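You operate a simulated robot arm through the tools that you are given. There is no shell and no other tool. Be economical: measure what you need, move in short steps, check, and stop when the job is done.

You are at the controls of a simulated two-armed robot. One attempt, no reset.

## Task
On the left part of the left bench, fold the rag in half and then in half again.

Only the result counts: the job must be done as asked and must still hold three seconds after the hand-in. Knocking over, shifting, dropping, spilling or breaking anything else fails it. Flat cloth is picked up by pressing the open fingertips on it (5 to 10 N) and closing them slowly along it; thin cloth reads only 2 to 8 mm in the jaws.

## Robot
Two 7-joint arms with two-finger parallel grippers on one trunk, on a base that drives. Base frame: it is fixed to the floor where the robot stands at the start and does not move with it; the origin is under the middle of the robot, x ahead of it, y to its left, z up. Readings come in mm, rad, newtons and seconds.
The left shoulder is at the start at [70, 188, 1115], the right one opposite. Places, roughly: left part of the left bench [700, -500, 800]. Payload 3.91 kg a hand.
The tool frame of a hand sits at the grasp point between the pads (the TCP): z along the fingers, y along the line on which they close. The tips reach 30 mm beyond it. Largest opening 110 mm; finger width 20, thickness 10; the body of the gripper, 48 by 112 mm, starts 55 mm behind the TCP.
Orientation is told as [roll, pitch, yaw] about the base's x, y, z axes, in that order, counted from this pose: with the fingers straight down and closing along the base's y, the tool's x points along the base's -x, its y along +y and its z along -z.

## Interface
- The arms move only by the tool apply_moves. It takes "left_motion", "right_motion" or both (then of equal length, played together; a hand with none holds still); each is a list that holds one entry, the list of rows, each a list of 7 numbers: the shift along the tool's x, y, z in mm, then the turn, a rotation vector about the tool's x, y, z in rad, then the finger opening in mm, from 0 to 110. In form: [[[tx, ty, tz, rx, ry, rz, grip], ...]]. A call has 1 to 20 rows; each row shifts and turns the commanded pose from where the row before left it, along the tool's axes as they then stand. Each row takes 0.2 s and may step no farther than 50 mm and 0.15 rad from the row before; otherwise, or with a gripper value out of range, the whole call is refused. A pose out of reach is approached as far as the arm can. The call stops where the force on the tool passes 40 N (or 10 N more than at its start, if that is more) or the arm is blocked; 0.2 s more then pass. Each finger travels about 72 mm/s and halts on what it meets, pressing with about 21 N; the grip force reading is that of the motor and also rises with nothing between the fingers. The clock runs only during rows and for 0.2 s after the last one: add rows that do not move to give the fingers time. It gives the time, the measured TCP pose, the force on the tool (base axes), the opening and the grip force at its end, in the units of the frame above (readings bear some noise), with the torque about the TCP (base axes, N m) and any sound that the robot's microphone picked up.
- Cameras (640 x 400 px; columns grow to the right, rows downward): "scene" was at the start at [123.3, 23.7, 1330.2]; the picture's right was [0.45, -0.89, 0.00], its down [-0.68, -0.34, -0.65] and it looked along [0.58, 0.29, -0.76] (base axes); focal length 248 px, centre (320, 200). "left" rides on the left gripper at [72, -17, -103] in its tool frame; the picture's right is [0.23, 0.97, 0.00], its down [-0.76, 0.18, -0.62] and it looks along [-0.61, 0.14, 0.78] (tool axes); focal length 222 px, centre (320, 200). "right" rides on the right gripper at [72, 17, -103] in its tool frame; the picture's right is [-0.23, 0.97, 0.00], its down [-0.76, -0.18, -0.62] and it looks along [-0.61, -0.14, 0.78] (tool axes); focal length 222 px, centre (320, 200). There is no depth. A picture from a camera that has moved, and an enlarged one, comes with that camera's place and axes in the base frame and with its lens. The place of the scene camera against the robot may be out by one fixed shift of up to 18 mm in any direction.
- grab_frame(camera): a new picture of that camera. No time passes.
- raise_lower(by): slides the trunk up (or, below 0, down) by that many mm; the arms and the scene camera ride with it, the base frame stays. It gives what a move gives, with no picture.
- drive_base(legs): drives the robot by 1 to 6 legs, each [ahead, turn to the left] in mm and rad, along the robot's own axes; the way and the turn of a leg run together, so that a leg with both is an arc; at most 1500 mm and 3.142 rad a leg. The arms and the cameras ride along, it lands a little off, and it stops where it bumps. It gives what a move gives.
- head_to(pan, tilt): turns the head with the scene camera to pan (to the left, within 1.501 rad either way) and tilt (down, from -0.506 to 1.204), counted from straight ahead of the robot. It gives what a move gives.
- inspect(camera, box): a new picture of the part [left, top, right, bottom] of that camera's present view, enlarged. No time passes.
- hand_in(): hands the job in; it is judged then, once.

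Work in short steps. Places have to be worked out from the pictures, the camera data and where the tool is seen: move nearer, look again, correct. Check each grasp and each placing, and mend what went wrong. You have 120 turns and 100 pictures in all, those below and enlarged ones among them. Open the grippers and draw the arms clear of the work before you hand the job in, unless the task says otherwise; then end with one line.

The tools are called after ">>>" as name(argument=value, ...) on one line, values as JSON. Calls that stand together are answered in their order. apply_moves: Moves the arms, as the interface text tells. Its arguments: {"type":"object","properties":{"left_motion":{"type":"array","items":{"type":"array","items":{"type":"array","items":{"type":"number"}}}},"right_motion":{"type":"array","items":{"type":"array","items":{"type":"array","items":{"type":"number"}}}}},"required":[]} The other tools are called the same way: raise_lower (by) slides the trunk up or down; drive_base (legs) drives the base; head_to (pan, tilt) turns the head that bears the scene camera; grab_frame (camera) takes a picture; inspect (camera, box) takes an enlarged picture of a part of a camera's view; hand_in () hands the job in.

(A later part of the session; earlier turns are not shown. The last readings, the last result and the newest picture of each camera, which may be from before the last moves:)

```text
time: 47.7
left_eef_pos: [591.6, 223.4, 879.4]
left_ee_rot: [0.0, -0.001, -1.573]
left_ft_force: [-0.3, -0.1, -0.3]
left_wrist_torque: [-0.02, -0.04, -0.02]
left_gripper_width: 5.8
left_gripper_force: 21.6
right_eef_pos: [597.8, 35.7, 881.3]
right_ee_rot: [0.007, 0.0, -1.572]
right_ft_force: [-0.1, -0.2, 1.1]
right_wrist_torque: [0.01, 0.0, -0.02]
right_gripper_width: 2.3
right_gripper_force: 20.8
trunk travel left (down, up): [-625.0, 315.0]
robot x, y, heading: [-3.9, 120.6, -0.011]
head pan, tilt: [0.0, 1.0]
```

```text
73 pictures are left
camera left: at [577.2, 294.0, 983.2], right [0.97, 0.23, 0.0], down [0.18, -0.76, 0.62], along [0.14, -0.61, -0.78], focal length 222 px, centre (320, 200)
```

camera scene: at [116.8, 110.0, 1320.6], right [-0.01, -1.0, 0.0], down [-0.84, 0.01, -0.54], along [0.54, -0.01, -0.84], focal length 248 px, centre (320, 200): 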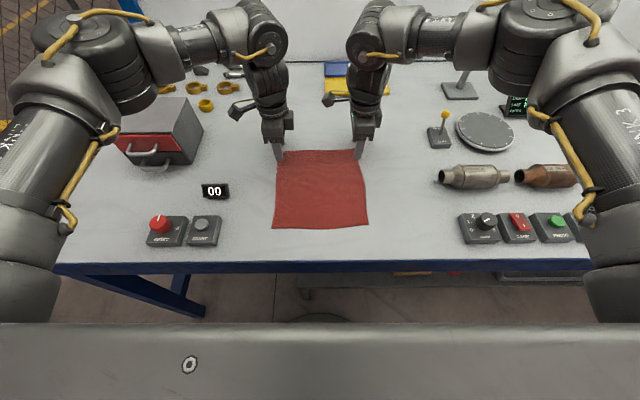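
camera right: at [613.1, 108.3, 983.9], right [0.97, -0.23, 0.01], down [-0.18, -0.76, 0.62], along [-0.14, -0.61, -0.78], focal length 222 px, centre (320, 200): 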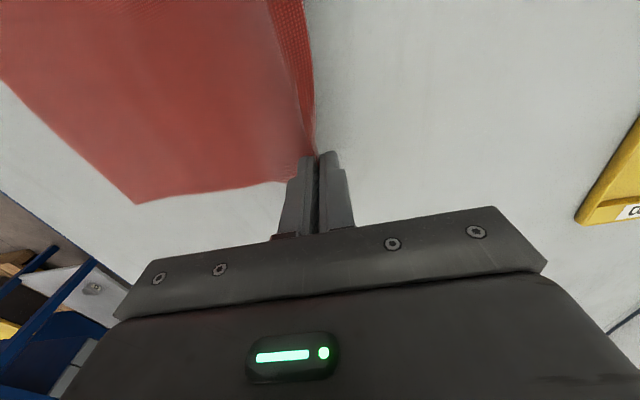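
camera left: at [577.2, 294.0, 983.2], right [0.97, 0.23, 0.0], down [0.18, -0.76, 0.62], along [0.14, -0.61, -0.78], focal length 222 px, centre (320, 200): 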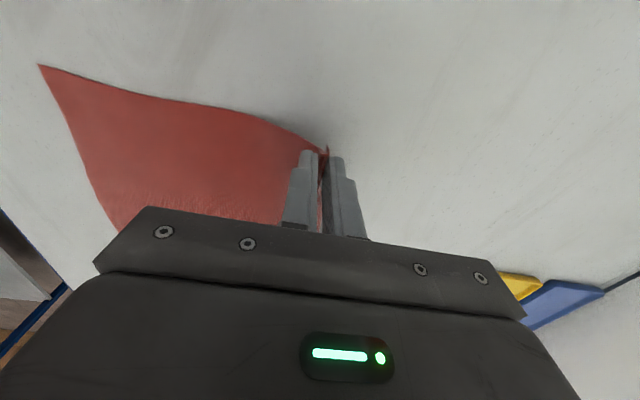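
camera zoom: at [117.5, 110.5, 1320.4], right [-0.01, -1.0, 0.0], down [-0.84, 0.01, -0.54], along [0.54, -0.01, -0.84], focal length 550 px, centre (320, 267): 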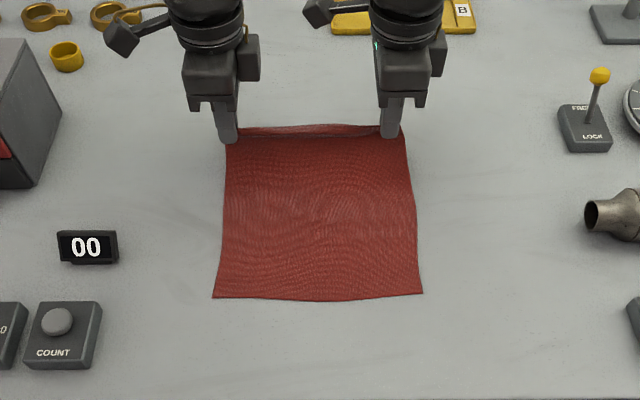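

Both corners are held, and the cloth slid about 30 mm so its near edge is now at x≈405. I carry the far edge over in an arc to x≈412, just above the near edge.

>>> apply_moves(left_motion=[[[0, -12, -18, 0, 0, 0, 0], [0, -12, -18, 0, 0, 0, 0], [0, -16, -7, 0, 0, 0, 0], [0, -16, -7, 0, 0, 0, 0], [0, -17, -3, 0, 0, 0, 0], [0, -17, -3, 0, 0, 0, 0], [0, -15, 3, 0, 0, 0, 0], [0, -15, 3, 0, 0, 0, 0], [0, -15, 8, 0, 0, 0, 0], [0, -15, 8, 0, 0, 0, 0], [0, -12, 15, 0, 0, 0, 0], [0, -12, 15, 0, 0, 0, 0], [0, -5, 16, 0, 0, 0, 0]]], right_motion=[[[0, -12, -18, 0, 0, 0, 0], [0, -12, -18, 0, 0, 0, 0], [0, -16, -7, 0, 0, 0, 0], [0, -16, -7, 0, 0, 0, 0], [0, -17, -3, 0, 0, 0, 0], [0, -17, -3, 0, 0, 0, 0], [0, -15, 3, 0, 0, 0, 0], [0, -15, 3, 0, 0, 0, 0], [0, -15, 8, 0, 0, 0, 0], [0, -15, 8, 0, 0, 0, 0], [0, -12, 15, 0, 0, 0, 0], [0, -12, 15, 0, 0, 0, 0], [0, -5, 16, 0, 0, 0, 0]]])

>>> inspect(camera="scene", box=[220, 80, 420, 260])

>>> grab_frame(camera="right")

>>> grab_frame(camera="left")

```text
time: 50.5
left_eef_pos: [414.6, 223.7, 870.3]
left_ee_rot: [-0.004, -0.002, -1.57]
left_ft_force: [-0.2, -0.3, -0.7]
left_wrist_torque: [0.01, -0.01, -0.03]
left_gripper_width: 5.7
left_gripper_force: 21.0
right_eef_pos: [418.0, 36.2, 867.9]
right_ee_rot: [0.008, 0.003, -1.57]
right_ft_force: [-0.1, 0.9, -0.5]
right_wrist_torque: [0.0, -0.01, -0.03]
right_gripper_width: 2.4
right_gripper_force: 21.4
trunk travel left (down, up): [-625.0, 315.0]
robot x, y, heading: [-5.8, 125.8, -0.009]
head pan, tilt: [0.0, 1.0]
```

```text
2.22 times, centred on (320, 170) of scene
camera zoom: at [119.0, 110.6, 1320.3], right [-0.01, -1.0, 0.0], down [-0.84, 0.01, -0.54], along [0.54, -0.01, -0.84], focal length 550 px, centre (320, 267)
```

zoom: 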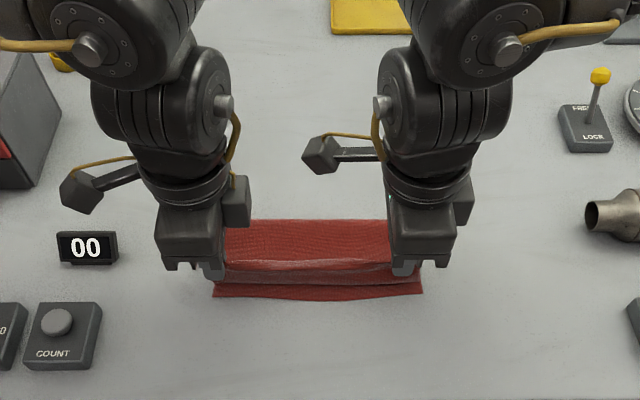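

```text
71 pictures are left
camera right: at [433.5, 107.9, 969.9], right [0.97, -0.23, 0.01], down [-0.18, -0.76, 0.62], along [-0.14, -0.61, -0.78], focal length 222 px, centre (320, 200)
```

right: 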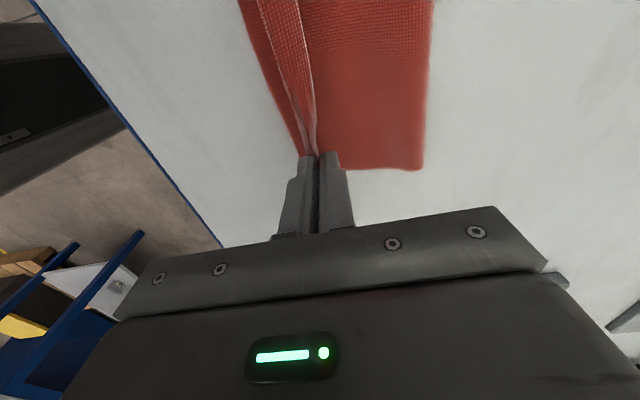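

```text
70 pictures are left
camera left: at [399.0, 294.8, 972.7], right [0.97, 0.23, 0.0], down [0.18, -0.76, 0.62], along [0.14, -0.61, -0.78], focal length 222 px, centre (320, 200)
```

left: 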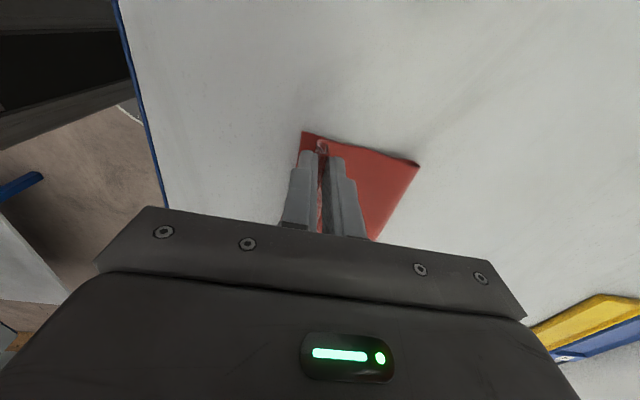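

The fold lines up well over the near edge at x≈400. I lower to the table and release gently, then lift.

>>> apply_moves(left_motion=[[[0, -1, 10, 0, 0, 0, 0], [0, -1, 10, 0, 0, 0, 0], [0, 0, 6, 0, 0, 0, 0], [0, 0, 0, 0, 0, 0, 6], [0, 0, 0, 0, 0, 0, 12], [0, 0, 0, 0, 0, 0, 18], [0, 0, 0, 0, 0, 0, 24], [0, 0, -5, 0, 0, 0, 24], [0, 0, -10, 0, 0, 0, 24], [0, 0, -20, 0, 0, 0, 24], [0, 0, -30, 0, 0, 0, 24]]], right_motion=[[[0, -2, 8, 0, 0, 0, 0], [0, -2, 8, 0, 0, 0, 0], [0, 0, 7, 0, 0, 0, 0], [0, 0, 0, 0, 0, 0, 6], [0, 0, 0, 0, 0, 0, 12], [0, 0, 0, 0, 0, 0, 18], [0, 0, 0, 0, 0, 0, 24], [0, 0, -5, 0, 0, 0, 24], [0, 0, -10, 0, 0, 0, 24], [0, 0, -20, 0, 0, 0, 24], [0, 0, -30, 0, 0, 0, 24]]])

>>> inspect(camera="scene", box=[220, 80, 420, 260])

>>> grab_frame(camera="right")

>>> grab_frame(camera="left")

```text
time: 52.9
left_eef_pos: [408.5, 224.9, 908.0]
left_ee_rot: [-0.002, -0.001, -1.572]
left_ft_force: [-0.2, -0.2, 0.1]
left_wrist_torque: [0.0, -0.02, -0.05]
left_gripper_width: 24.1
left_gripper_force: 0.1
right_eef_pos: [413.5, 36.6, 909.5]
right_ee_rot: [0.008, 0.002, -1.569]
right_ft_force: [-0.7, 0.1, 0.6]
right_wrist_torque: [0.01, 0.0, 0.0]
right_gripper_width: 24.3
right_gripper_force: 0.0
trunk travel left (down, up): [-625.0, 315.0]
robot x, y, heading: [-3.7, 118.6, -0.012]
head pan, tilt: [0.0, 1.0]
```

```text
2.22 times, centred on (320, 170) of scene
camera zoom: at [116.3, 110.6, 1320.4], right [-0.01, -1.0, 0.0], down [-0.84, 0.01, -0.54], along [0.54, -0.01, -0.84], focal length 550 px, centre (320, 267)
```

zoom: 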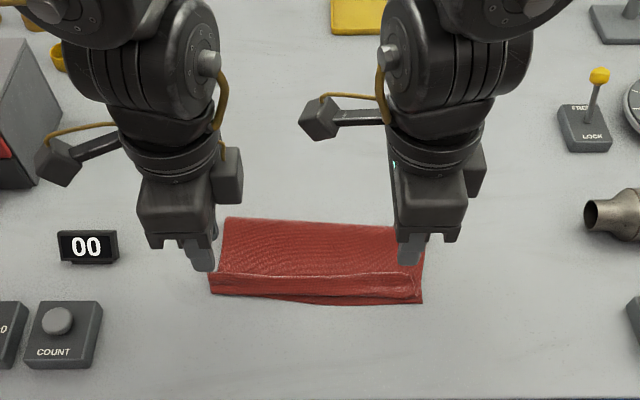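

```text
68 pictures are left
camera right: at [428.0, 109.3, 1012.3], right [0.97, -0.23, 0.01], down [-0.18, -0.76, 0.62], along [-0.13, -0.61, -0.78], focal length 222 px, centre (320, 200)
```

right: 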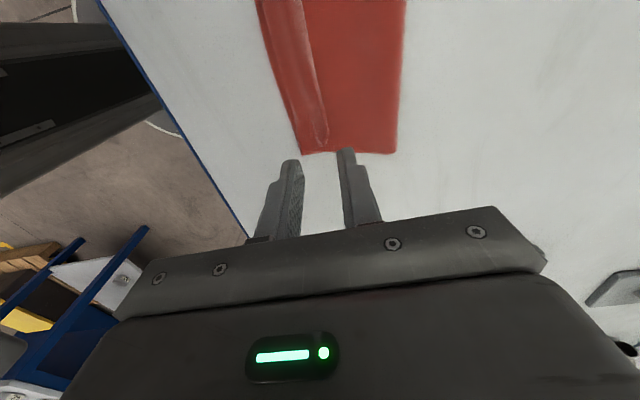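

```text
67 pictures are left
camera left: at [392.6, 297.1, 1010.9], right [0.97, 0.23, 0.0], down [0.18, -0.76, 0.62], along [0.14, -0.61, -0.78], focal length 222 px, centre (320, 200)
```

left: 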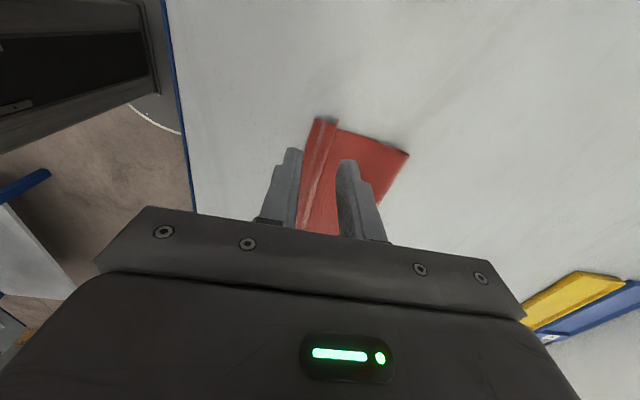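

The fold is in place with a rolled-back hem along the near edge. I draw the hands aside to see it properly.

>>> apply_moves(left_motion=[[[25, 0, -15, 0, 0, 0, 24], [25, 0, -15, 0, 0, 0, 24], [25, 0, -15, 0, 0, 0, 24], [25, 0, 0, 0, 0, 0, 24]]], right_motion=[[[-25, 0, -15, 0, 0, 0, 24], [-25, 0, -15, 0, 0, 0, 24], [-25, 0, -15, 0, 0, 0, 24], [-25, 0, 0, 0, 0, 0, 24]]])

>>> inspect(camera="scene", box=[240, 140, 400, 240])

>>> inspect(camera="right", box=[160, 0, 480, 200])

>>> inspect(camera="left", box=[160, 0, 480, 200])

```text
time: 53.9
left_eef_pos: [412.5, 324.8, 952.4]
left_ee_rot: [-0.002, -0.003, -1.572]
left_ft_force: [-0.9, 0.7, -0.4]
left_wrist_torque: [-0.01, 0.03, 0.02]
left_gripper_width: 23.9
left_gripper_force: 0.0
right_eef_pos: [411.3, -66.1, 953.0]
right_ee_rot: [0.007, 0.001, -1.571]
right_ft_force: [-0.3, -0.6, -0.2]
right_wrist_torque: [0.0, 0.0, 0.03]
right_gripper_width: 23.9
right_gripper_force: 0.2
trunk travel left (down, up): [-625.0, 315.0]
robot x, y, heading: [-4.7, 121.3, -0.013]
head pan, tilt: [0.0, 1.0]
```

```text
4.00 times, centred on (320, 190) of scene
camera zoom: at [117.8, 110.6, 1320.4], right [-0.01, -1.0, 0.0], down [-0.84, 0.01, -0.54], along [0.54, -0.01, -0.84], focal length 991 px, centre (320, 240)
```

zoom: 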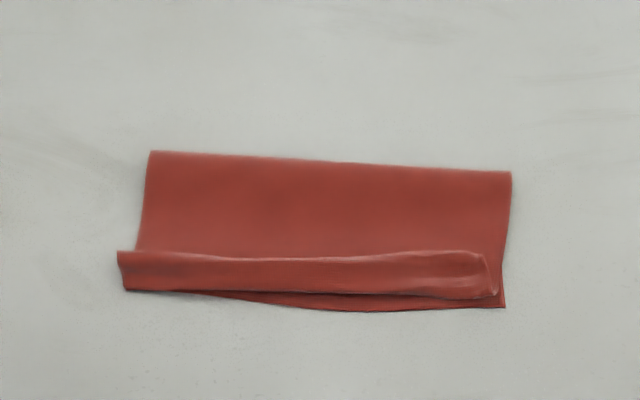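

```text
2.00 times, centred on (320, 100) of right
camera zoom: at [427.6, 5.7, 1055.3], right [0.97, -0.23, 0.01], down [-0.18, -0.76, 0.62], along [-0.14, -0.6, -0.78], focal length 444 px, centre (320, 400)
```

zoom: 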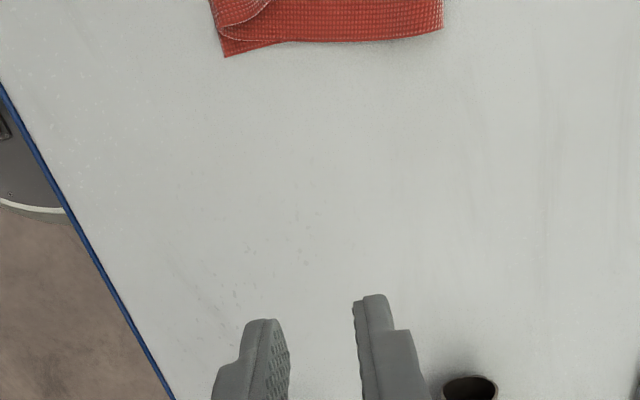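

```text
2.00 times, centred on (320, 100) of left
camera zoom: at [396.0, 396.2, 1055.6], right [0.97, 0.22, 0.0], down [0.18, -0.76, 0.62], along [0.14, -0.61, -0.78], focal length 444 px, centre (320, 400)
```

zoom: 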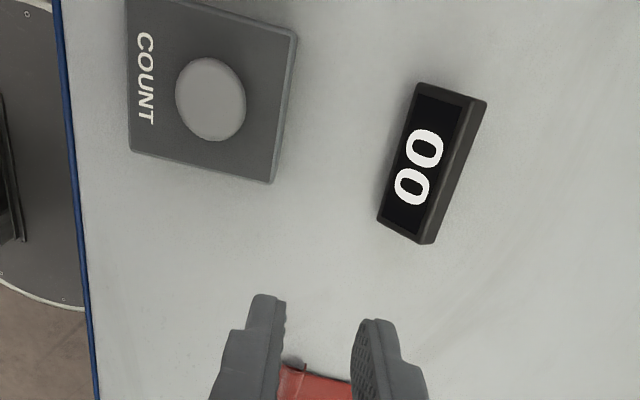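

The hem is about 28 mm, rolled back on top, with its free edge at x≈435–442 and its crease at x≈410. I'll unroll it by sweeping closed fingertips lightly over it toward me, so I position them just beyond the free edge.

>>> apply_moves(left_motion=[[[-31, 11.4, 0, 0, 0, 0, 0], [-31, 11.4, 20, 0, 0, 0, 0], [-31, 11.4, 20, 0, 0, 0, 0], [-31, 11.4, 20, 0, 0, 0, 0], [0, 0, 22, 0, 0, 0, 0], [0, 0, 15, 0, 0, 0, 0], [0, 0, 8, 0, 0, 0, 0], [0, 0, 0, 0, 0, 0, 0]]], right_motion=[[[29, 9.7, 0, 0, 0, 0, 0], [29, 9.7, 20, 0, 0, 0, 0], [29, 9.7, 20, 0, 0, 0, 0], [29, 9.7, 20, 0, 0, 0, 0], [0, 0, 22, 0, 0, 0, 0], [0, 0, 15, 0, 0, 0, 0], [0, 0, 8, 0, 0, 0, 0], [0, 0, 0, 0, 0, 0, 0]]])

>>> grab_frame(camera="left")

>>> grab_frame(camera="right")

```text
time: 55.7
left_eef_pos: [458.5, 202.1, 845.8]
left_ee_rot: [-0.001, -0.002, -1.572]
left_ft_force: [-0.3, 0.2, -0.6]
left_wrist_torque: [-0.01, -0.05, -0.01]
left_gripper_width: 0.0
left_gripper_force: 20.8
right_eef_pos: [451.7, 52.0, 850.7]
right_ee_rot: [0.007, 0.001, -1.57]
right_ft_force: [-0.6, 0.6, -0.1]
right_wrist_torque: [0.02, 0.02, 0.01]
right_gripper_width: 0.0
right_gripper_force: 21.3
trunk travel left (down, up): [-625.0, 315.0]
robot x, y, heading: [-5.0, 123.4, -0.011]
head pan, tilt: [0.0, 1.0]
```

```text
63 pictures are left
camera left: at [442.2, 272.8, 949.8], right [0.97, 0.23, 0.0], down [0.18, -0.76, 0.62], along [0.14, -0.61, -0.78], focal length 222 px, centre (320, 200)
```

left: 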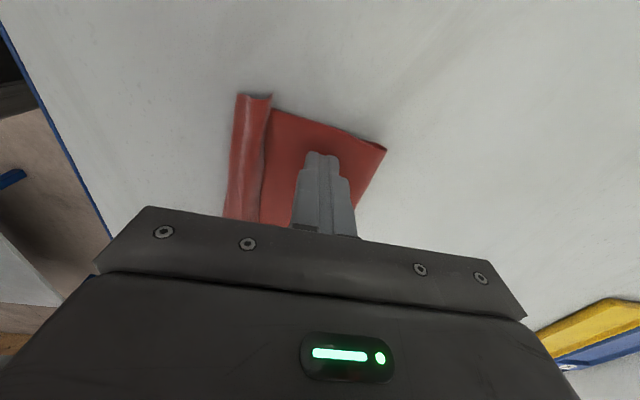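

```text
62 pictures are left
camera right: at [468.1, 124.1, 952.7], right [0.97, -0.23, 0.01], down [-0.18, -0.76, 0.62], along [-0.14, -0.61, -0.78], focal length 222 px, centre (320, 200)
```

right: 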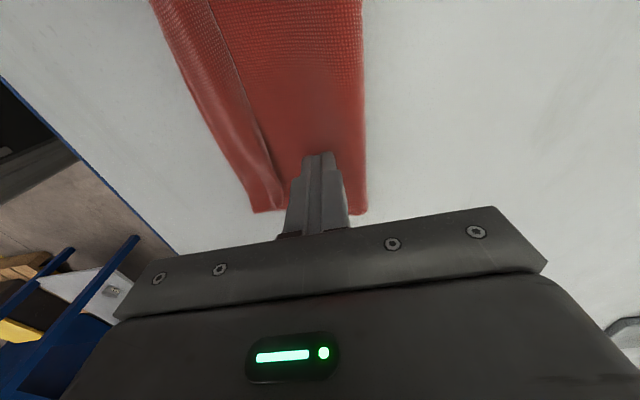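

I lower to light contact on the top layer.

>>> apply_moves(left_motion=[[[0, 0, 1, 0, 0, 0, 0], [0, 0, 1, 0, 0, 0, 0], [0, 0, 0, 0, 0, 0, 0]]], right_motion=[[[0, 0, 2, 0, 0, 0, 0], [0, 0, 2, 0, 0, 0, 0], [0, 0, 0, 0, 0, 0, 0]]])

```text
time: 56.5
left_eef_pos: [458.3, 200.9, 844.9]
left_ee_rot: [-0.002, -0.002, -1.571]
left_ft_force: [0.2, -0.3, 0.4]
left_wrist_torque: [-0.04, 0.02, 0.0]
left_gripper_width: 0.2
left_gripper_force: 21.4
right_eef_pos: [452.8, 52.3, 846.6]
right_ee_rot: [0.006, 0.002, -1.569]
right_ft_force: [0.3, 1.2, 0.6]
right_wrist_torque: [0.03, 0.04, -0.02]
right_gripper_width: 0.1
right_gripper_force: 21.0
trunk travel left (down, up): [-625.0, 315.0]
robot x, y, heading: [-5.3, 122.0, -0.009]
head pan, tilt: [0.0, 1.0]
```

Tips are 1–2 mm above the layer. I go 1.5 mm lower and sweep 70 mm towards me.

>>> apply_moves(left_motion=[[[0, 0, 1.2, 0, 0, 0, 0], [0, -7, 0, 0, 0, 0, 0], [0, -7, 0, 0, 0, 0, 0], [0, -7, 0, 0, 0, 0, 0], [0, -7, 0, 0, 0, 0, 0], [0, -7, 0, 0, 0, 0, 0], [0, -7, 0, 0, 0, 0, 0]]], right_motion=[[[0, 0, 2.5, 0, 0, 0, 0], [0, -7, 0, 0, 0, 0, 0], [0, -7, 0, 0, 0, 0, 0], [0, -7, 0, 0, 0, 0, 0], [0, -7, 0, 0, 0, 0, 0], [0, -7, 0, 0, 0, 0, 0], [0, -7, 0, 0, 0, 0, 0]]])

>>> grab_frame(camera="left")

>>> grab_frame(camera="right")

```text
time: 58.1
left_eef_pos: [415.7, 200.9, 844.5]
left_ee_rot: [-0.002, -0.002, -1.57]
left_ft_force: [0.0, 0.0, 0.2]
left_wrist_torque: [0.05, 0.01, -0.02]
left_gripper_width: 0.0
left_gripper_force: 20.4
right_eef_pos: [410.8, 51.2, 843.5]
right_ee_rot: [0.006, 0.002, -1.57]
right_ft_force: [-0.3, 0.0, -1.7]
right_wrist_torque: [-0.01, 0.0, 0.0]
right_gripper_width: 0.0
right_gripper_force: 21.2
trunk travel left (down, up): [-625.0, 315.0]
robot x, y, heading: [-4.2, 122.8, -0.012]
head pan, tilt: [0.0, 1.0]
```

```text
61 pictures are left
camera left: at [398.8, 272.1, 947.2], right [0.97, 0.23, 0.0], down [0.18, -0.76, 0.62], along [0.14, -0.61, -0.78], focal length 222 px, centre (320, 200)
```

left: 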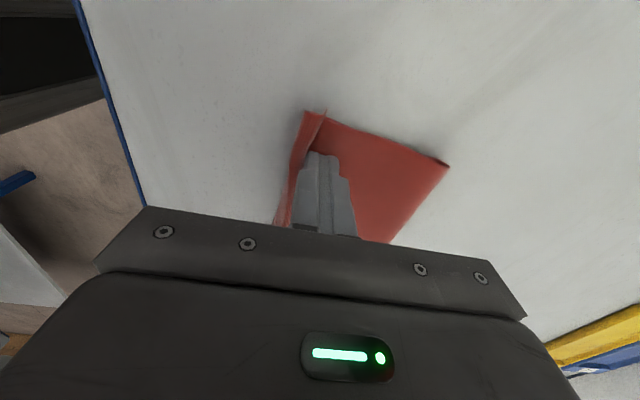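

```text
60 pictures are left
camera right: at [427.4, 123.1, 946.4], right [0.97, -0.23, 0.01], down [-0.18, -0.76, 0.62], along [-0.14, -0.6, -0.78], focal length 222 px, centre (320, 200)
```

right: 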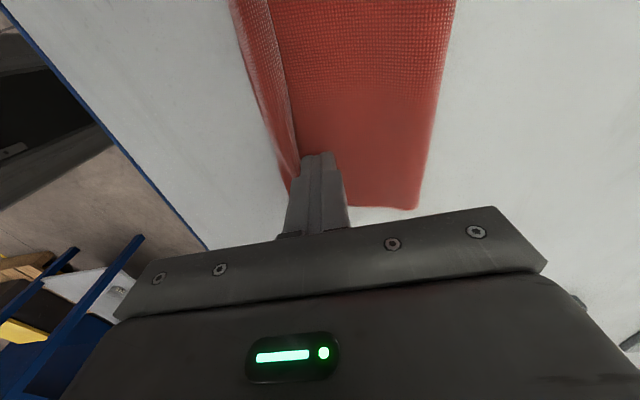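

The hem is narrowing with no drag on the rest, so I keep sweeping 35 mm more.

>>> apply_moves(left_motion=[[[0, -7, 0, 0, 0, 0, 0], [0, -7, 0, 0, 0, 0, 0], [0, -7, 0, 0, 0, 0, 0], [0, -7, 0, 0, 0, 0, 0], [0, -7, 0, 0, 0, 0, 0]]], right_motion=[[[0, -7, 0, 0, 0, 0, 0], [0, -7, 0, 0, 0, 0, 0], [0, -7, 0, 0, 0, 0, 0], [0, -7, 0, 0, 0, 0, 0], [0, -7, 0, 0, 0, 0, 0]]])

>>> grab_frame(camera="left")

>>> grab_frame(camera="right")

```text
time: 59.3
left_eef_pos: [379.8, 200.7, 845.9]
left_ee_rot: [-0.003, -0.001, -1.573]
left_ft_force: [0.6, -1.2, 0.1]
left_wrist_torque: [0.01, 0.02, 0.0]
left_gripper_width: 0.0
left_gripper_force: 21.0
right_eef_pos: [376.4, 49.9, 842.6]
right_ee_rot: [0.008, 0.002, -1.573]
right_ft_force: [0.8, -0.5, 4.8]
right_wrist_torque: [-0.03, -0.02, 0.0]
right_gripper_width: 0.2
right_gripper_force: 21.3
trunk travel left (down, up): [-625.0, 315.0]
robot x, y, heading: [-5.8, 122.6, -0.008]
head pan, tilt: [0.0, 1.0]
```

```text
59 pictures are left
camera left: at [363.7, 271.2, 948.6], right [0.97, 0.23, 0.0], down [0.18, -0.76, 0.62], along [0.14, -0.61, -0.78], focal length 222 px, centre (320, 200)
```

left: 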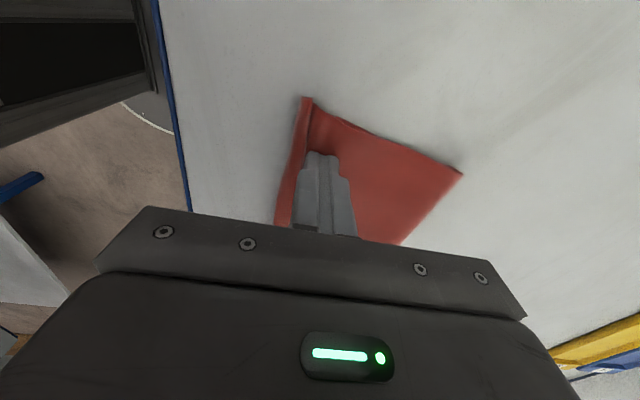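

```text
58 pictures are left
camera right: at [392.1, 123.0, 944.5], right [0.97, -0.23, 0.01], down [-0.18, -0.76, 0.62], along [-0.14, -0.61, -0.78], focal length 222 px, centre (320, 200)
```

right: 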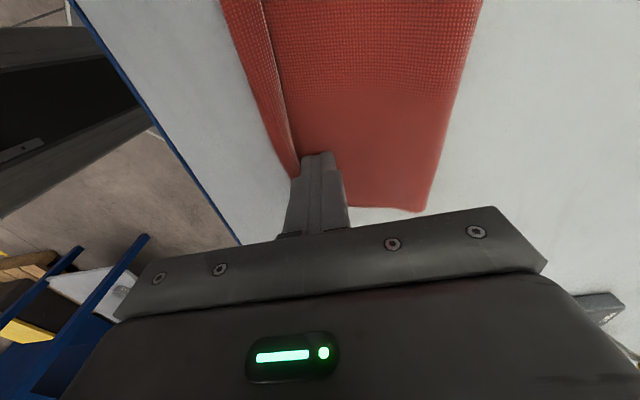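

The last stretch dragged the whole rag nearer rather than unrolling it. I lift off and look.

>>> apply_moves(left_motion=[[[0, 0, -15, 0, 0, 0, 0], [0, 0, -30, 0, 0, 0, 0], [25, 0, -30, 0, 0, 0, 0], [25, 0, -20, 0, 0, 0, 0], [25, 0, -10, 0, 0, 0, 0], [25, 0, 0, 0, 0, 0, 0]]], right_motion=[[[0, 0, -15, 0, 0, 0, 0], [0, 0, -30, 0, 0, 0, 0], [-25, 0, -30, 0, 0, 0, 0], [-25, 0, -20, 0, 0, 0, 0], [-25, 0, -10, 0, 0, 0, 0], [-25, 0, 0, 0, 0, 0, 0]]])

>>> inspect(camera="scene", box=[240, 150, 400, 250])

>>> grab_frame(camera="right")

```text
time: 60.7
left_eef_pos: [381.4, 301.4, 946.8]
left_ee_rot: [-0.003, -0.001, -1.571]
left_ft_force: [0.0, 0.3, 0.6]
left_wrist_torque: [-0.05, -0.05, 0.01]
left_gripper_width: 0.1
left_gripper_force: 21.1
right_eef_pos: [376.9, -49.0, 946.1]
right_ee_rot: [0.006, 0.003, -1.571]
right_ft_force: [-0.1, -0.2, 0.3]
right_wrist_torque: [0.05, 0.0, 0.02]
right_gripper_width: 0.0
right_gripper_force: 20.9
trunk travel left (down, up): [-625.0, 315.0]
robot x, y, heading: [-3.7, 122.4, -0.015]
head pan, tilt: [0.0, 1.0]
```

```text
4.00 times, centred on (320, 200) of scene
camera zoom: at [117.6, 110.5, 1320.4], right [-0.01, -1.0, 0.0], down [-0.84, 0.01, -0.54], along [0.54, -0.01, -0.84], focal length 991 px, centre (320, 200)
```

zoom: 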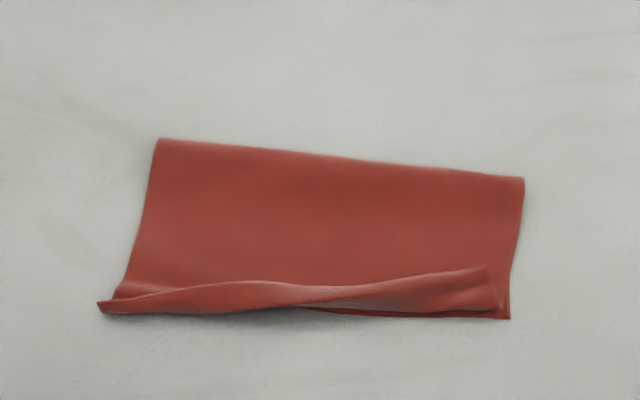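

```text
56 pictures are left
camera right: at [392.7, 23.2, 1049.1], right [0.97, -0.23, 0.01], down [-0.18, -0.76, 0.62], along [-0.14, -0.6, -0.78], focal length 222 px, centre (320, 200)
```

right: 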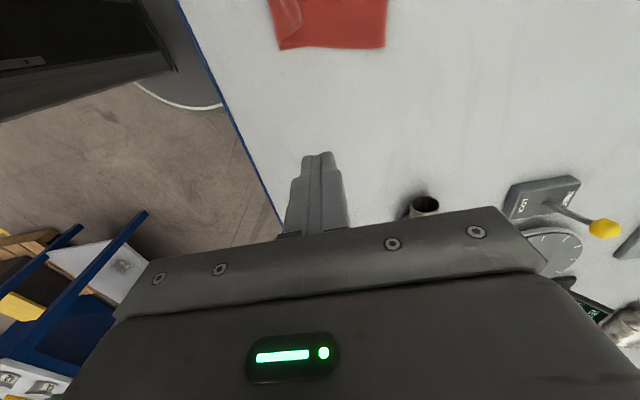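

The left part is nearly unrolled; the right hem remains, with its free edge at x≈398. I hold the rag down with the left hand in the middle and sweep the right hand over the right hem.

>>> apply_moves(left_motion=[[[-29, 13.5, 0, 0, 0, 0, 0], [-29, 13.5, 0, 0, 0, 0, 0], [-29, 13.5, 20, 0, 0, 0, 0], [-29, 13.5, 20, 0, 0, 0, 0], [0, 0, 20, 0, 0, 0, 0], [0, 0, 20, 0, 0, 0, 0], [0, 0, 15, 0, 0, 0, 0], [0, 0, 5, 0, 0, 0, 0], [0, 0, 2, 0, 0, 0, 0], [0, 0, 0, 0, 0, 0, 0]]], right_motion=[[[23.5, 10, 0, 0, 0, 0, 0], [23.5, 10, 0, 0, 0, 0, 0], [23.5, 10, 20, 0, 0, 0, 0], [23.5, 10, 20, 0, 0, 0, 0], [0, 0, 20, 0, 0, 0, 0], [0, 0, 20, 0, 0, 0, 0], [0, 0, 15, 0, 0, 0, 0], [0, 0, 5, 0, 0, 0, 0], [0, 0, 0, 0, 0, 0, 0], [0, 0, 0, 0, 0, 0, 0]]])

>>> grab_frame(camera="right")

```text
time: 62.9
left_eef_pos: [436.0, 184.7, 847.2]
left_ee_rot: [0.0, -0.001, -1.572]
left_ft_force: [1.6, 0.6, 0.8]
left_wrist_torque: [0.02, 0.02, 0.03]
left_gripper_width: 0.3
left_gripper_force: 21.2
right_eef_pos: [417.6, 45.1, 846.5]
right_ee_rot: [0.007, 0.001, -1.571]
right_ft_force: [0.3, -1.0, 1.0]
right_wrist_torque: [-0.03, 0.01, 0.04]
right_gripper_width: 0.2
right_gripper_force: 20.3
trunk travel left (down, up): [-625.0, 315.0]
robot x, y, heading: [-9.0, 123.5, -0.009]
head pan, tilt: [0.0, 1.0]
```

```text
55 pictures are left
camera right: at [432.5, 117.5, 950.3], right [0.97, -0.23, 0.01], down [-0.18, -0.76, 0.62], along [-0.14, -0.61, -0.78], focal length 222 px, centre (320, 200)
```

right: 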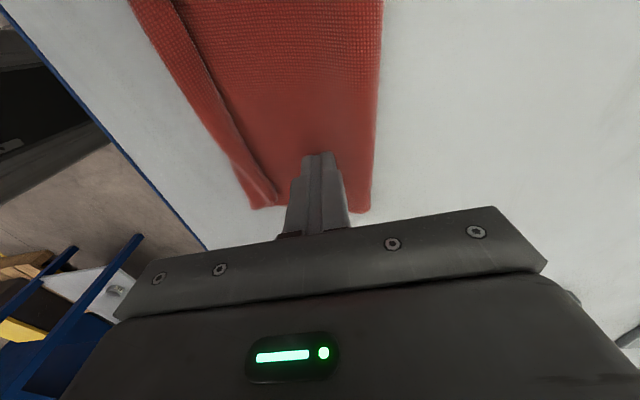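

I press the left hand down to hold, then sweep the right hand.

>>> apply_moves(left_motion=[[[0, 0, 2, 0, 0, 0, 0], [0, 0, 2, 0, 0, 0, 0], [0, 0, 1, 0, 0, 0, 0], [0, 0, 0, 0, 0, 0, 0]]], right_motion=[[[0, 0, 0, 0, 0, 0, 0], [0, 0, 1, 0, 0, 0, 0], [0, 0, 1, 0, 0, 0, 0], [0, 0, 0, 0, 0, 0, 0]]])

```text
time: 63.9
left_eef_pos: [435.5, 183.9, 842.0]
left_ee_rot: [0.001, -0.002, -1.573]
left_ft_force: [0.1, -1.2, 0.9]
left_wrist_torque: [0.03, 0.01, 0.0]
left_gripper_width: 0.2
left_gripper_force: 21.6
right_eef_pos: [417.4, 45.5, 846.1]
right_ee_rot: [0.007, 0.002, -1.572]
right_ft_force: [0.9, 0.5, 0.0]
right_wrist_torque: [-0.04, 0.0, -0.01]
right_gripper_width: 0.1
right_gripper_force: 21.0
trunk travel left (down, up): [-625.0, 315.0]
robot x, y, heading: [-2.0, 123.7, -0.006]
head pan, tilt: [0.0, 1.0]
```

Left still has no contact; I lower it another 2 mm, bring right down 1.5, then sweep.

>>> apply_moves(left_motion=[[[0, 0, 1.5, 0, 0, 0, 0], [0, 0, 0.5, 0, 0, 0, 0], [0, 0, 0, 0, 0, 0, 0], [0, 0, 0, 0, 0, 0, 0], [0, 0, 0, 0, 0, 0, 0], [0, 0, 0, 0, 0, 0, 0], [0, 0, 0, 0, 0, 0, 0], [0, 0, 0, 0, 0, 0, 0]]], right_motion=[[[0, 0, 1, 0, 0, 0, 0], [0, 0, 0.5, 0, 0, 0, 0], [0, -6, 0, 0, 0, 0, 0], [0, -6, 0, 0, 0, 0, 0], [0, -6, 0, 0, 0, 0, 0], [0, -6, 0, 0, 0, 0, 0], [0, -6, 0, 0, 0, 0, 0], [0, 0, 0, 0, 0, 0, 0]]])

>>> grab_frame(camera="right")

```text
time: 65.7
left_eef_pos: [434.9, 184.4, 842.0]
left_ee_rot: [0.0, 0.0, -1.571]
left_ft_force: [5.3, 4.3, 28.5]
left_wrist_torque: [0.12, -0.16, 0.0]
left_gripper_width: 0.0
left_gripper_force: 21.2
right_eef_pos: [385.2, 47.4, 845.2]
right_ee_rot: [0.01, -0.001, -1.571]
right_ft_force: [-0.1, 0.1, 0.3]
right_wrist_torque: [-0.02, 0.0, -0.02]
right_gripper_width: 0.0
right_gripper_force: 20.9
trunk travel left (down, up): [-625.0, 315.0]
robot x, y, heading: [-5.7, 126.2, -0.007]
head pan, tilt: [0.0, 1.0]
```

```text
54 pictures are left
camera right: at [401.0, 117.8, 947.1], right [0.97, -0.23, 0.01], down [-0.18, -0.76, 0.62], along [-0.13, -0.61, -0.78], focal length 222 px, centre (320, 200)
```

right: 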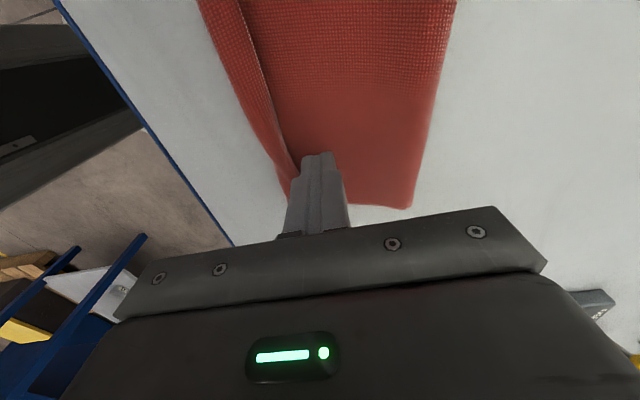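

The hold is firm at 28 N, so I ease it a little. The hem by the finger is being pushed flat; I continue 36 mm further.

>>> apply_moves(left_motion=[[[0, 0, -1.5, 0, 0, 0, 0], [0, 0, 0, 0, 0, 0, 0], [0, 0, 0, 0, 0, 0, 0], [0, 0, 0, 0, 0, 0, 0], [0, 0, 0, 0, 0, 0, 0], [0, 0, 0, 0, 0, 0, 0], [0, 0, 0, 0, 0, 0, 0]]], right_motion=[[[0, -6, 0, 0, 0, 0, 0], [0, -6, 0, 0, 0, 0, 0], [0, -6, 0, 0, 0, 0, 0], [0, -6, 0, 0, 0, 0, 0], [0, -6, 0, 0, 0, 0, 0], [0, -6, 0, 0, 0, 0, 0], [0, 0, 0, 0, 0, 0, 0]]])

>>> grab_frame(camera="right")

>>> inspect(camera="scene", box=[240, 150, 400, 250])

```text
time: 67.3
left_eef_pos: [433.6, 185.1, 842.4]
left_ee_rot: [-0.001, 0.002, -1.574]
left_ft_force: [-0.3, -0.6, 6.1]
left_wrist_torque: [-0.07, 0.01, 0.02]
left_gripper_width: 0.0
left_gripper_force: 21.2
right_eef_pos: [350.5, 45.8, 843.5]
right_ee_rot: [0.008, 0.003, -1.573]
right_ft_force: [0.5, 0.2, -1.1]
right_wrist_torque: [0.01, 0.0, 0.0]
right_gripper_width: 0.0
right_gripper_force: 21.2
trunk travel left (down, up): [-625.0, 315.0]
robot x, y, heading: [-3.7, 124.6, -0.008]
head pan, tilt: [0.0, 1.0]
```

```text
53 pictures are left
camera right: at [365.9, 117.2, 946.1], right [0.97, -0.23, 0.01], down [-0.18, -0.76, 0.62], along [-0.14, -0.6, -0.78], focal length 222 px, centre (320, 200)
```

right: 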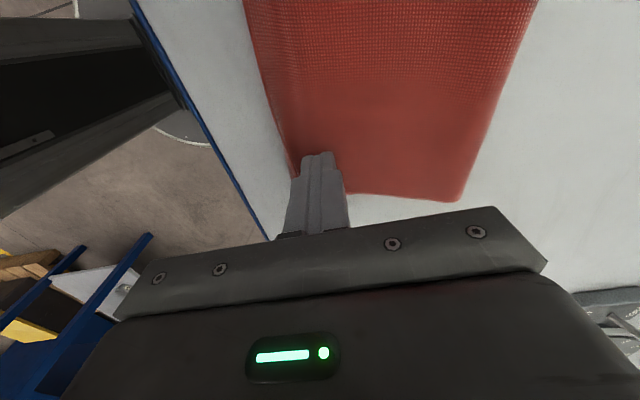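

```text
4.00 times, centred on (320, 200) of scene
camera zoom: at [117.5, 110.4, 1320.4], right [-0.01, -1.0, 0.0], down [-0.84, 0.01, -0.54], along [0.54, -0.01, -0.84], focal length 991 px, centre (320, 200)
```

zoom: 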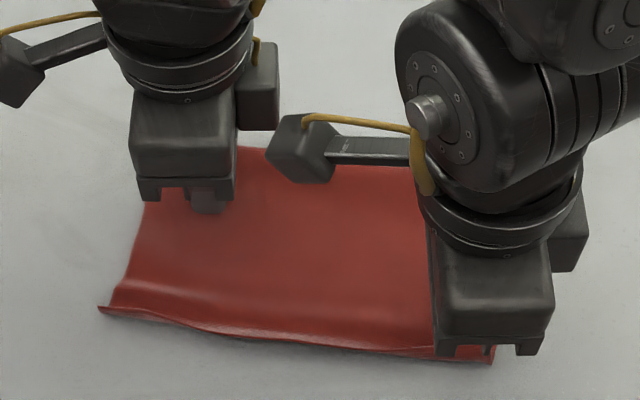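

The hem flipped out flat. I lift both hands and check alignment.

>>> apply_moves(left_motion=[[[0, 0, -15, 0, 0, 0, 0], [0, 0, -30, 0, 0, 0, 0], [25, 0, -30, 0, 0, 0, 0], [25, 0, -20, 0, 0, 0, 0], [25, 0, -10, 0, 0, 0, 0], [25, 0, 0, 0, 0, 0, 0]]], right_motion=[[[0, 0, -15, 0, 0, 0, 0], [0, 0, -30, 0, 0, 0, 0], [-25, 0, -30, 0, 0, 0, 0], [-25, 0, -20, 0, 0, 0, 0], [-25, 0, -10, 0, 0, 0, 0], [-25, 0, 0, 0, 0, 0, 0]]])

>>> inspect(camera="scene", box=[240, 150, 400, 250])

>>> grab_frame(camera="left")

```text
time: 68.7
left_eef_pos: [434.5, 282.7, 946.0]
left_ee_rot: [-0.001, 0.0, -1.571]
left_ft_force: [-0.5, -0.5, 0.0]
left_wrist_torque: [0.01, -0.03, -0.03]
left_gripper_width: 0.0
left_gripper_force: 21.0
right_eef_pos: [349.0, -54.4, 948.8]
right_ee_rot: [0.007, 0.001, -1.571]
right_ft_force: [-0.1, -0.4, -0.3]
right_wrist_torque: [0.02, -0.02, 0.0]
right_gripper_width: 0.0
right_gripper_force: 20.9
trunk travel left (down, up): [-625.0, 315.0]
robot x, y, heading: [-5.4, 127.6, -0.011]
head pan, tilt: [0.0, 1.0]
```

```text
4.00 times, centred on (320, 200) of scene
camera zoom: at [117.6, 110.5, 1320.4], right [-0.01, -1.0, 0.0], down [-0.84, 0.01, -0.54], along [0.54, -0.01, -0.84], focal length 991 px, centre (320, 200)
```

zoom: 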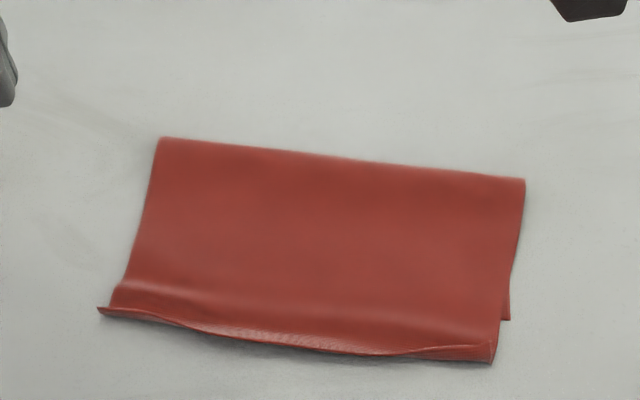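

```text
50 pictures are left
camera left: at [417.5, 352.8, 1049.2], right [0.97, 0.22, 0.0], down [0.18, -0.76, 0.62], along [0.14, -0.61, -0.78], focal length 222 px, centre (320, 200)
```

left: 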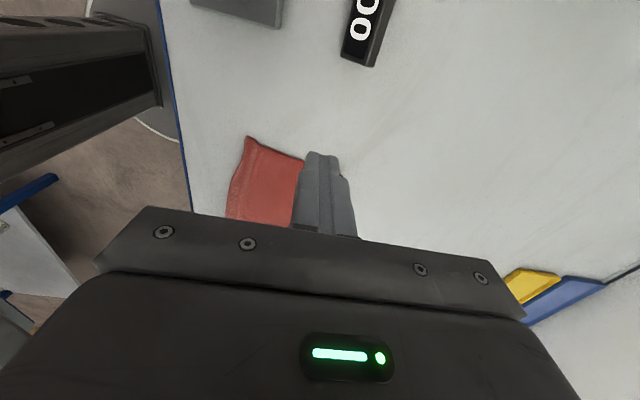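

The hem is out, and the left side is aligned. On the right the top layer overshoots the bottom by about 25 mm, so I'll re-pick the top right corner at about (341,26), lift it and re-lay it. I approach and look first.

>>> apply_moves(right_motion=[[[31, -3, 0, 0, 0, 0, 24], [31, -3, 0, 0, 0, 0, 24], [31, -4, 20, 0, 0, 0, 24], [0, 0, 30, 0, 0, 0, 24], [0, 0, 28, 0, 0, 0, 24], [0, 0, 20, 0, 0, 0, 24], [0, 0, 0, 0, 0, 0, 24]]])

>>> grab_frame(camera="right")

>>> inspect(camera="scene", box=[240, 150, 400, 250])

```text
time: 70.3
left_eef_pos: [433.3, 282.5, 944.5]
left_ee_rot: [-0.003, -0.002, -1.572]
left_ft_force: [-0.5, 0.0, 1.0]
left_wrist_torque: [0.01, 0.04, 0.0]
left_gripper_width: 0.0
left_gripper_force: 20.8
right_eef_pos: [337.6, 38.4, 851.9]
right_ee_rot: [0.007, 0.002, -1.571]
right_ft_force: [-0.2, -0.2, 0.2]
right_wrist_torque: [-0.02, 0.0, -0.03]
right_gripper_width: 23.9
right_gripper_force: 0.0
trunk travel left (down, up): [-625.0, 315.0]
robot x, y, heading: [-5.6, 123.1, -0.014]
head pan, tilt: [0.0, 1.0]
```

```text
49 pictures are left
camera right: at [352.9, 111.0, 953.4], right [0.97, -0.23, 0.01], down [-0.18, -0.76, 0.62], along [-0.14, -0.61, -0.78], focal length 222 px, centre (320, 200)
```

right: 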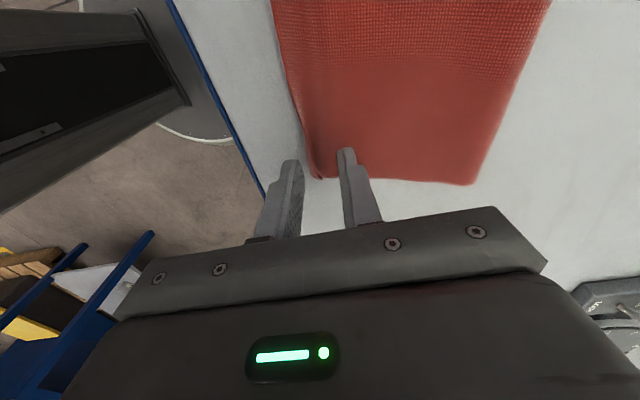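

```text
4.00 times, centred on (320, 200) of scene
camera zoom: at [117.9, 110.7, 1320.4], right [-0.01, -1.0, 0.0], down [-0.84, 0.01, -0.54], along [0.54, -0.01, -0.84], focal length 991 px, centre (320, 200)
```

zoom: 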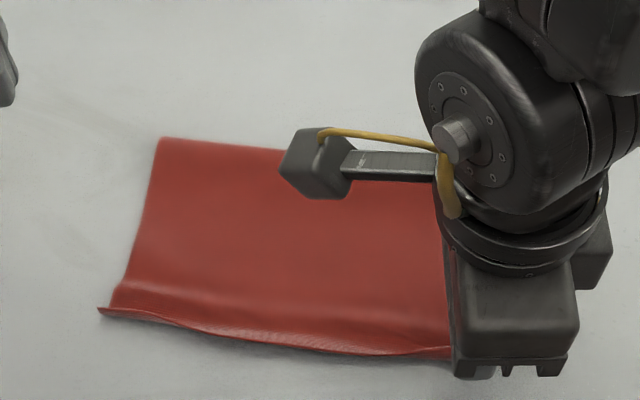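

The corner is at (334,20). I shift 7 mm towards me so that only about 11 mm of cloth lies between the fingers, then lower to contact.

>>> apply_moves(right_motion=[[[0, -7, 0, 0, 0, 0, 24], [0, 0, 6, 0, 0, 0, 24], [0, 0, 3, 0, 0, 0, 24], [0, 0, 1.5, 0, 0, 0, 24], [0, 0, 0, 0, 0, 0, 24]]])

```text
time: 71.5
left_eef_pos: [432.1, 282.1, 947.2]
left_ee_rot: [0.001, -0.002, -1.573]
left_ft_force: [-0.4, 0.1, -0.7]
left_wrist_torque: [0.05, -0.01, -0.01]
left_gripper_width: 0.0
left_gripper_force: 20.8
right_eef_pos: [332.2, 38.7, 841.4]
right_ee_rot: [0.012, 0.003, -1.571]
right_ft_force: [0.3, -3.7, 30.8]
right_wrist_torque: [-0.23, -0.61, -0.07]
right_gripper_width: 23.9
right_gripper_force: 0.1
trunk travel left (down, up): [-625.0, 315.0]
robot x, y, heading: [-3.6, 122.1, -0.008]
head pan, tilt: [0.0, 1.0]
```

Contact is too firm at 31 N. I ease off about 2.5 mm and close slowly.

>>> apply_moves(right_motion=[[[0, 0, -2.4, 0, 0, 0, 24], [0, 0, 0, 0, 0, 0, 24], [0, 0, 0, 0, 0, 0, 20], [0, 0, 0, 0, 0, 0, 16], [0, 0, 0, 0, 0, 0, 12], [0, 0, 0, 0, 0, 0, 8], [0, 0, 0, 0, 0, 0, 4], [0, 0, 0, 0, 0, 0, 0], [0, 0, 0, 0, 0, 0, 0], [0, 0, 0, 0, 0, 0, 0]]])

>>> grab_frame(camera="right")

```text
time: 73.7
left_eef_pos: [434.5, 282.2, 945.6]
left_ee_rot: [-0.004, -0.002, -1.573]
left_ft_force: [-0.3, -0.9, 1.0]
left_wrist_torque: [-0.04, 0.01, -0.01]
left_gripper_width: 0.0
left_gripper_force: 21.0
right_eef_pos: [334.7, 39.1, 841.8]
right_ee_rot: [0.008, 0.002, -1.571]
right_ft_force: [-0.1, 0.3, 2.9]
right_wrist_torque: [0.03, -0.02, 0.01]
right_gripper_width: 6.6
right_gripper_force: 21.0
trunk travel left (down, up): [-625.0, 315.0]
robot x, y, heading: [-6.8, 121.4, -0.013]
head pan, tilt: [0.0, 1.0]
```

```text
47 pictures are left
camera right: at [349.4, 111.5, 944.2], right [0.97, -0.23, 0.01], down [-0.18, -0.76, 0.62], along [-0.14, -0.61, -0.78], focal length 222 px, centre (320, 200)
```

right: 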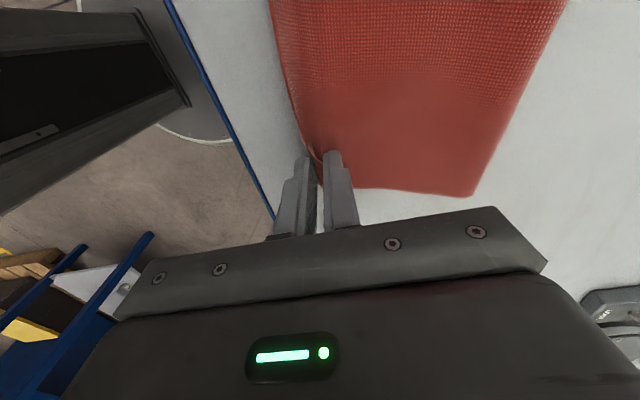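

Gripped at 6.6 mm. I lift the corner in an arc to peel the top layer, then bring it down towards (371,31).

>>> apply_moves(right_motion=[[[0, 5, -25, 0, 0, 0, 0], [-2, 15, -25, 0, 0, 0, 0], [-2, 20, -20, 0, 0, 0, 0], [-2, 20, -15, 0, 0, 0, 0], [-1, 0, 0, 0, 0, 0, 0], [0, -5, 15, 0, 0, 0, 0], [0, -8, 20, 0, 0, 0, 0], [0, -8, 20, 0, 0, 0, 0], [0, -3, 15, 0, 0, 0, 0], [0, 0, 0, 0, 0, 0, 0]]])

>>> inspect(camera="scene", box=[240, 150, 400, 250])

>>> grab_frame(camera="right")

```text
time: 75.9
left_eef_pos: [433.5, 281.7, 947.0]
left_ee_rot: [-0.002, -0.002, -1.575]
left_ft_force: [0.1, -0.5, -0.1]
left_wrist_torque: [0.03, 0.01, 0.02]
left_gripper_width: 0.1
left_gripper_force: 20.7
right_eef_pos: [371.6, 31.3, 858.6]
right_ee_rot: [0.007, 0.002, -1.572]
right_ft_force: [0.5, -0.7, 0.2]
right_wrist_torque: [-0.02, -0.02, 0.02]
right_gripper_width: 6.6
right_gripper_force: 20.7
trunk travel left (down, up): [-625.0, 315.0]
robot x, y, heading: [-9.1, 122.4, -0.016]
head pan, tilt: [0.0, 1.0]
```

```text
4.00 times, centred on (320, 200) of scene
camera zoom: at [118.0, 110.7, 1320.4], right [-0.01, -1.0, 0.0], down [-0.84, 0.01, -0.54], along [0.54, -0.01, -0.84], focal length 991 px, centre (320, 200)
```

zoom: 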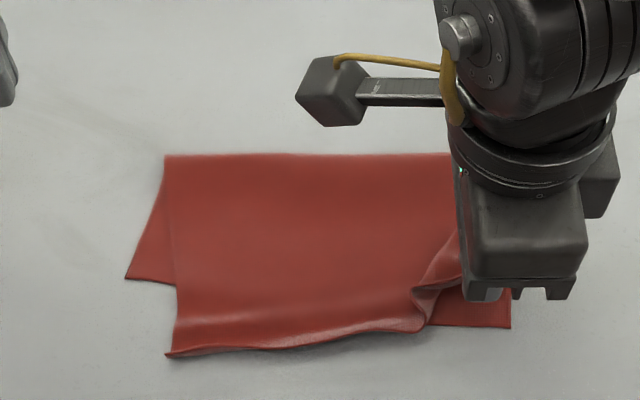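

```text
45 pictures are left
camera right: at [386.5, 103.9, 960.7], right [0.97, -0.23, 0.01], down [-0.18, -0.76, 0.62], along [-0.14, -0.61, -0.78], focal length 222 px, centre (320, 200)
```

right: 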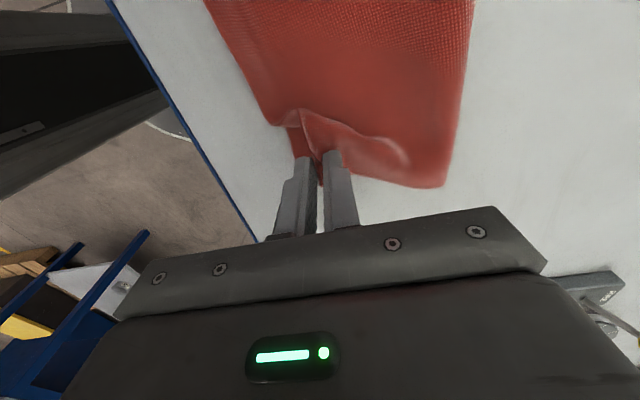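

The whole top layer swung, so its left near corner now sits at about (348,206) while the bottom corners are at (397,232) and (363,11). I keep the right grip and bring the left hand over the top-left corner, so I can re-lay both together.

>>> apply_moves(left_motion=[[[-23.5, -22, 0, 0, 0, 0, 24], [-23.5, -22, 0, 0, 0, 0, 24], [-23.5, -22, 15, 0, 0, 0, 24], [-23.5, -22, 15, 0, 0, 0, 24], [0, 0, 25, 0, 0, 0, 24], [0, 0, 25, 0, 0, 0, 24], [0, 0, 12, 0, 0, 0, 24], [0, 0, 0, 0, 0, 0, 24]]])

>>> grab_frame(camera="left")

```text
time: 77.7
left_eef_pos: [349.3, 190.7, 853.4]
left_ee_rot: [-0.002, -0.002, -1.573]
left_ft_force: [-0.3, -0.5, -0.5]
left_wrist_torque: [-0.01, -0.01, 0.0]
left_gripper_width: 24.1
left_gripper_force: 0.1
right_eef_pos: [371.3, 31.2, 858.8]
right_ee_rot: [0.007, 0.001, -1.571]
right_ft_force: [0.0, -0.1, -0.4]
right_wrist_torque: [0.0, -0.01, -0.03]
right_gripper_width: 6.6
right_gripper_force: 20.8
trunk travel left (down, up): [-625.0, 315.0]
robot x, y, heading: [-3.6, 120.9, -0.011]
head pan, tilt: [0.0, 1.0]
```

```text
44 pictures are left
camera left: at [332.4, 261.0, 956.4], right [0.97, 0.23, 0.0], down [0.18, -0.76, 0.62], along [0.14, -0.61, -0.78], focal length 222 px, centre (320, 200)
```

left: 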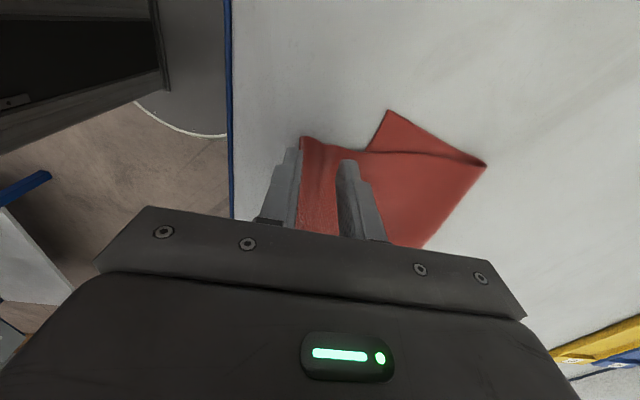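

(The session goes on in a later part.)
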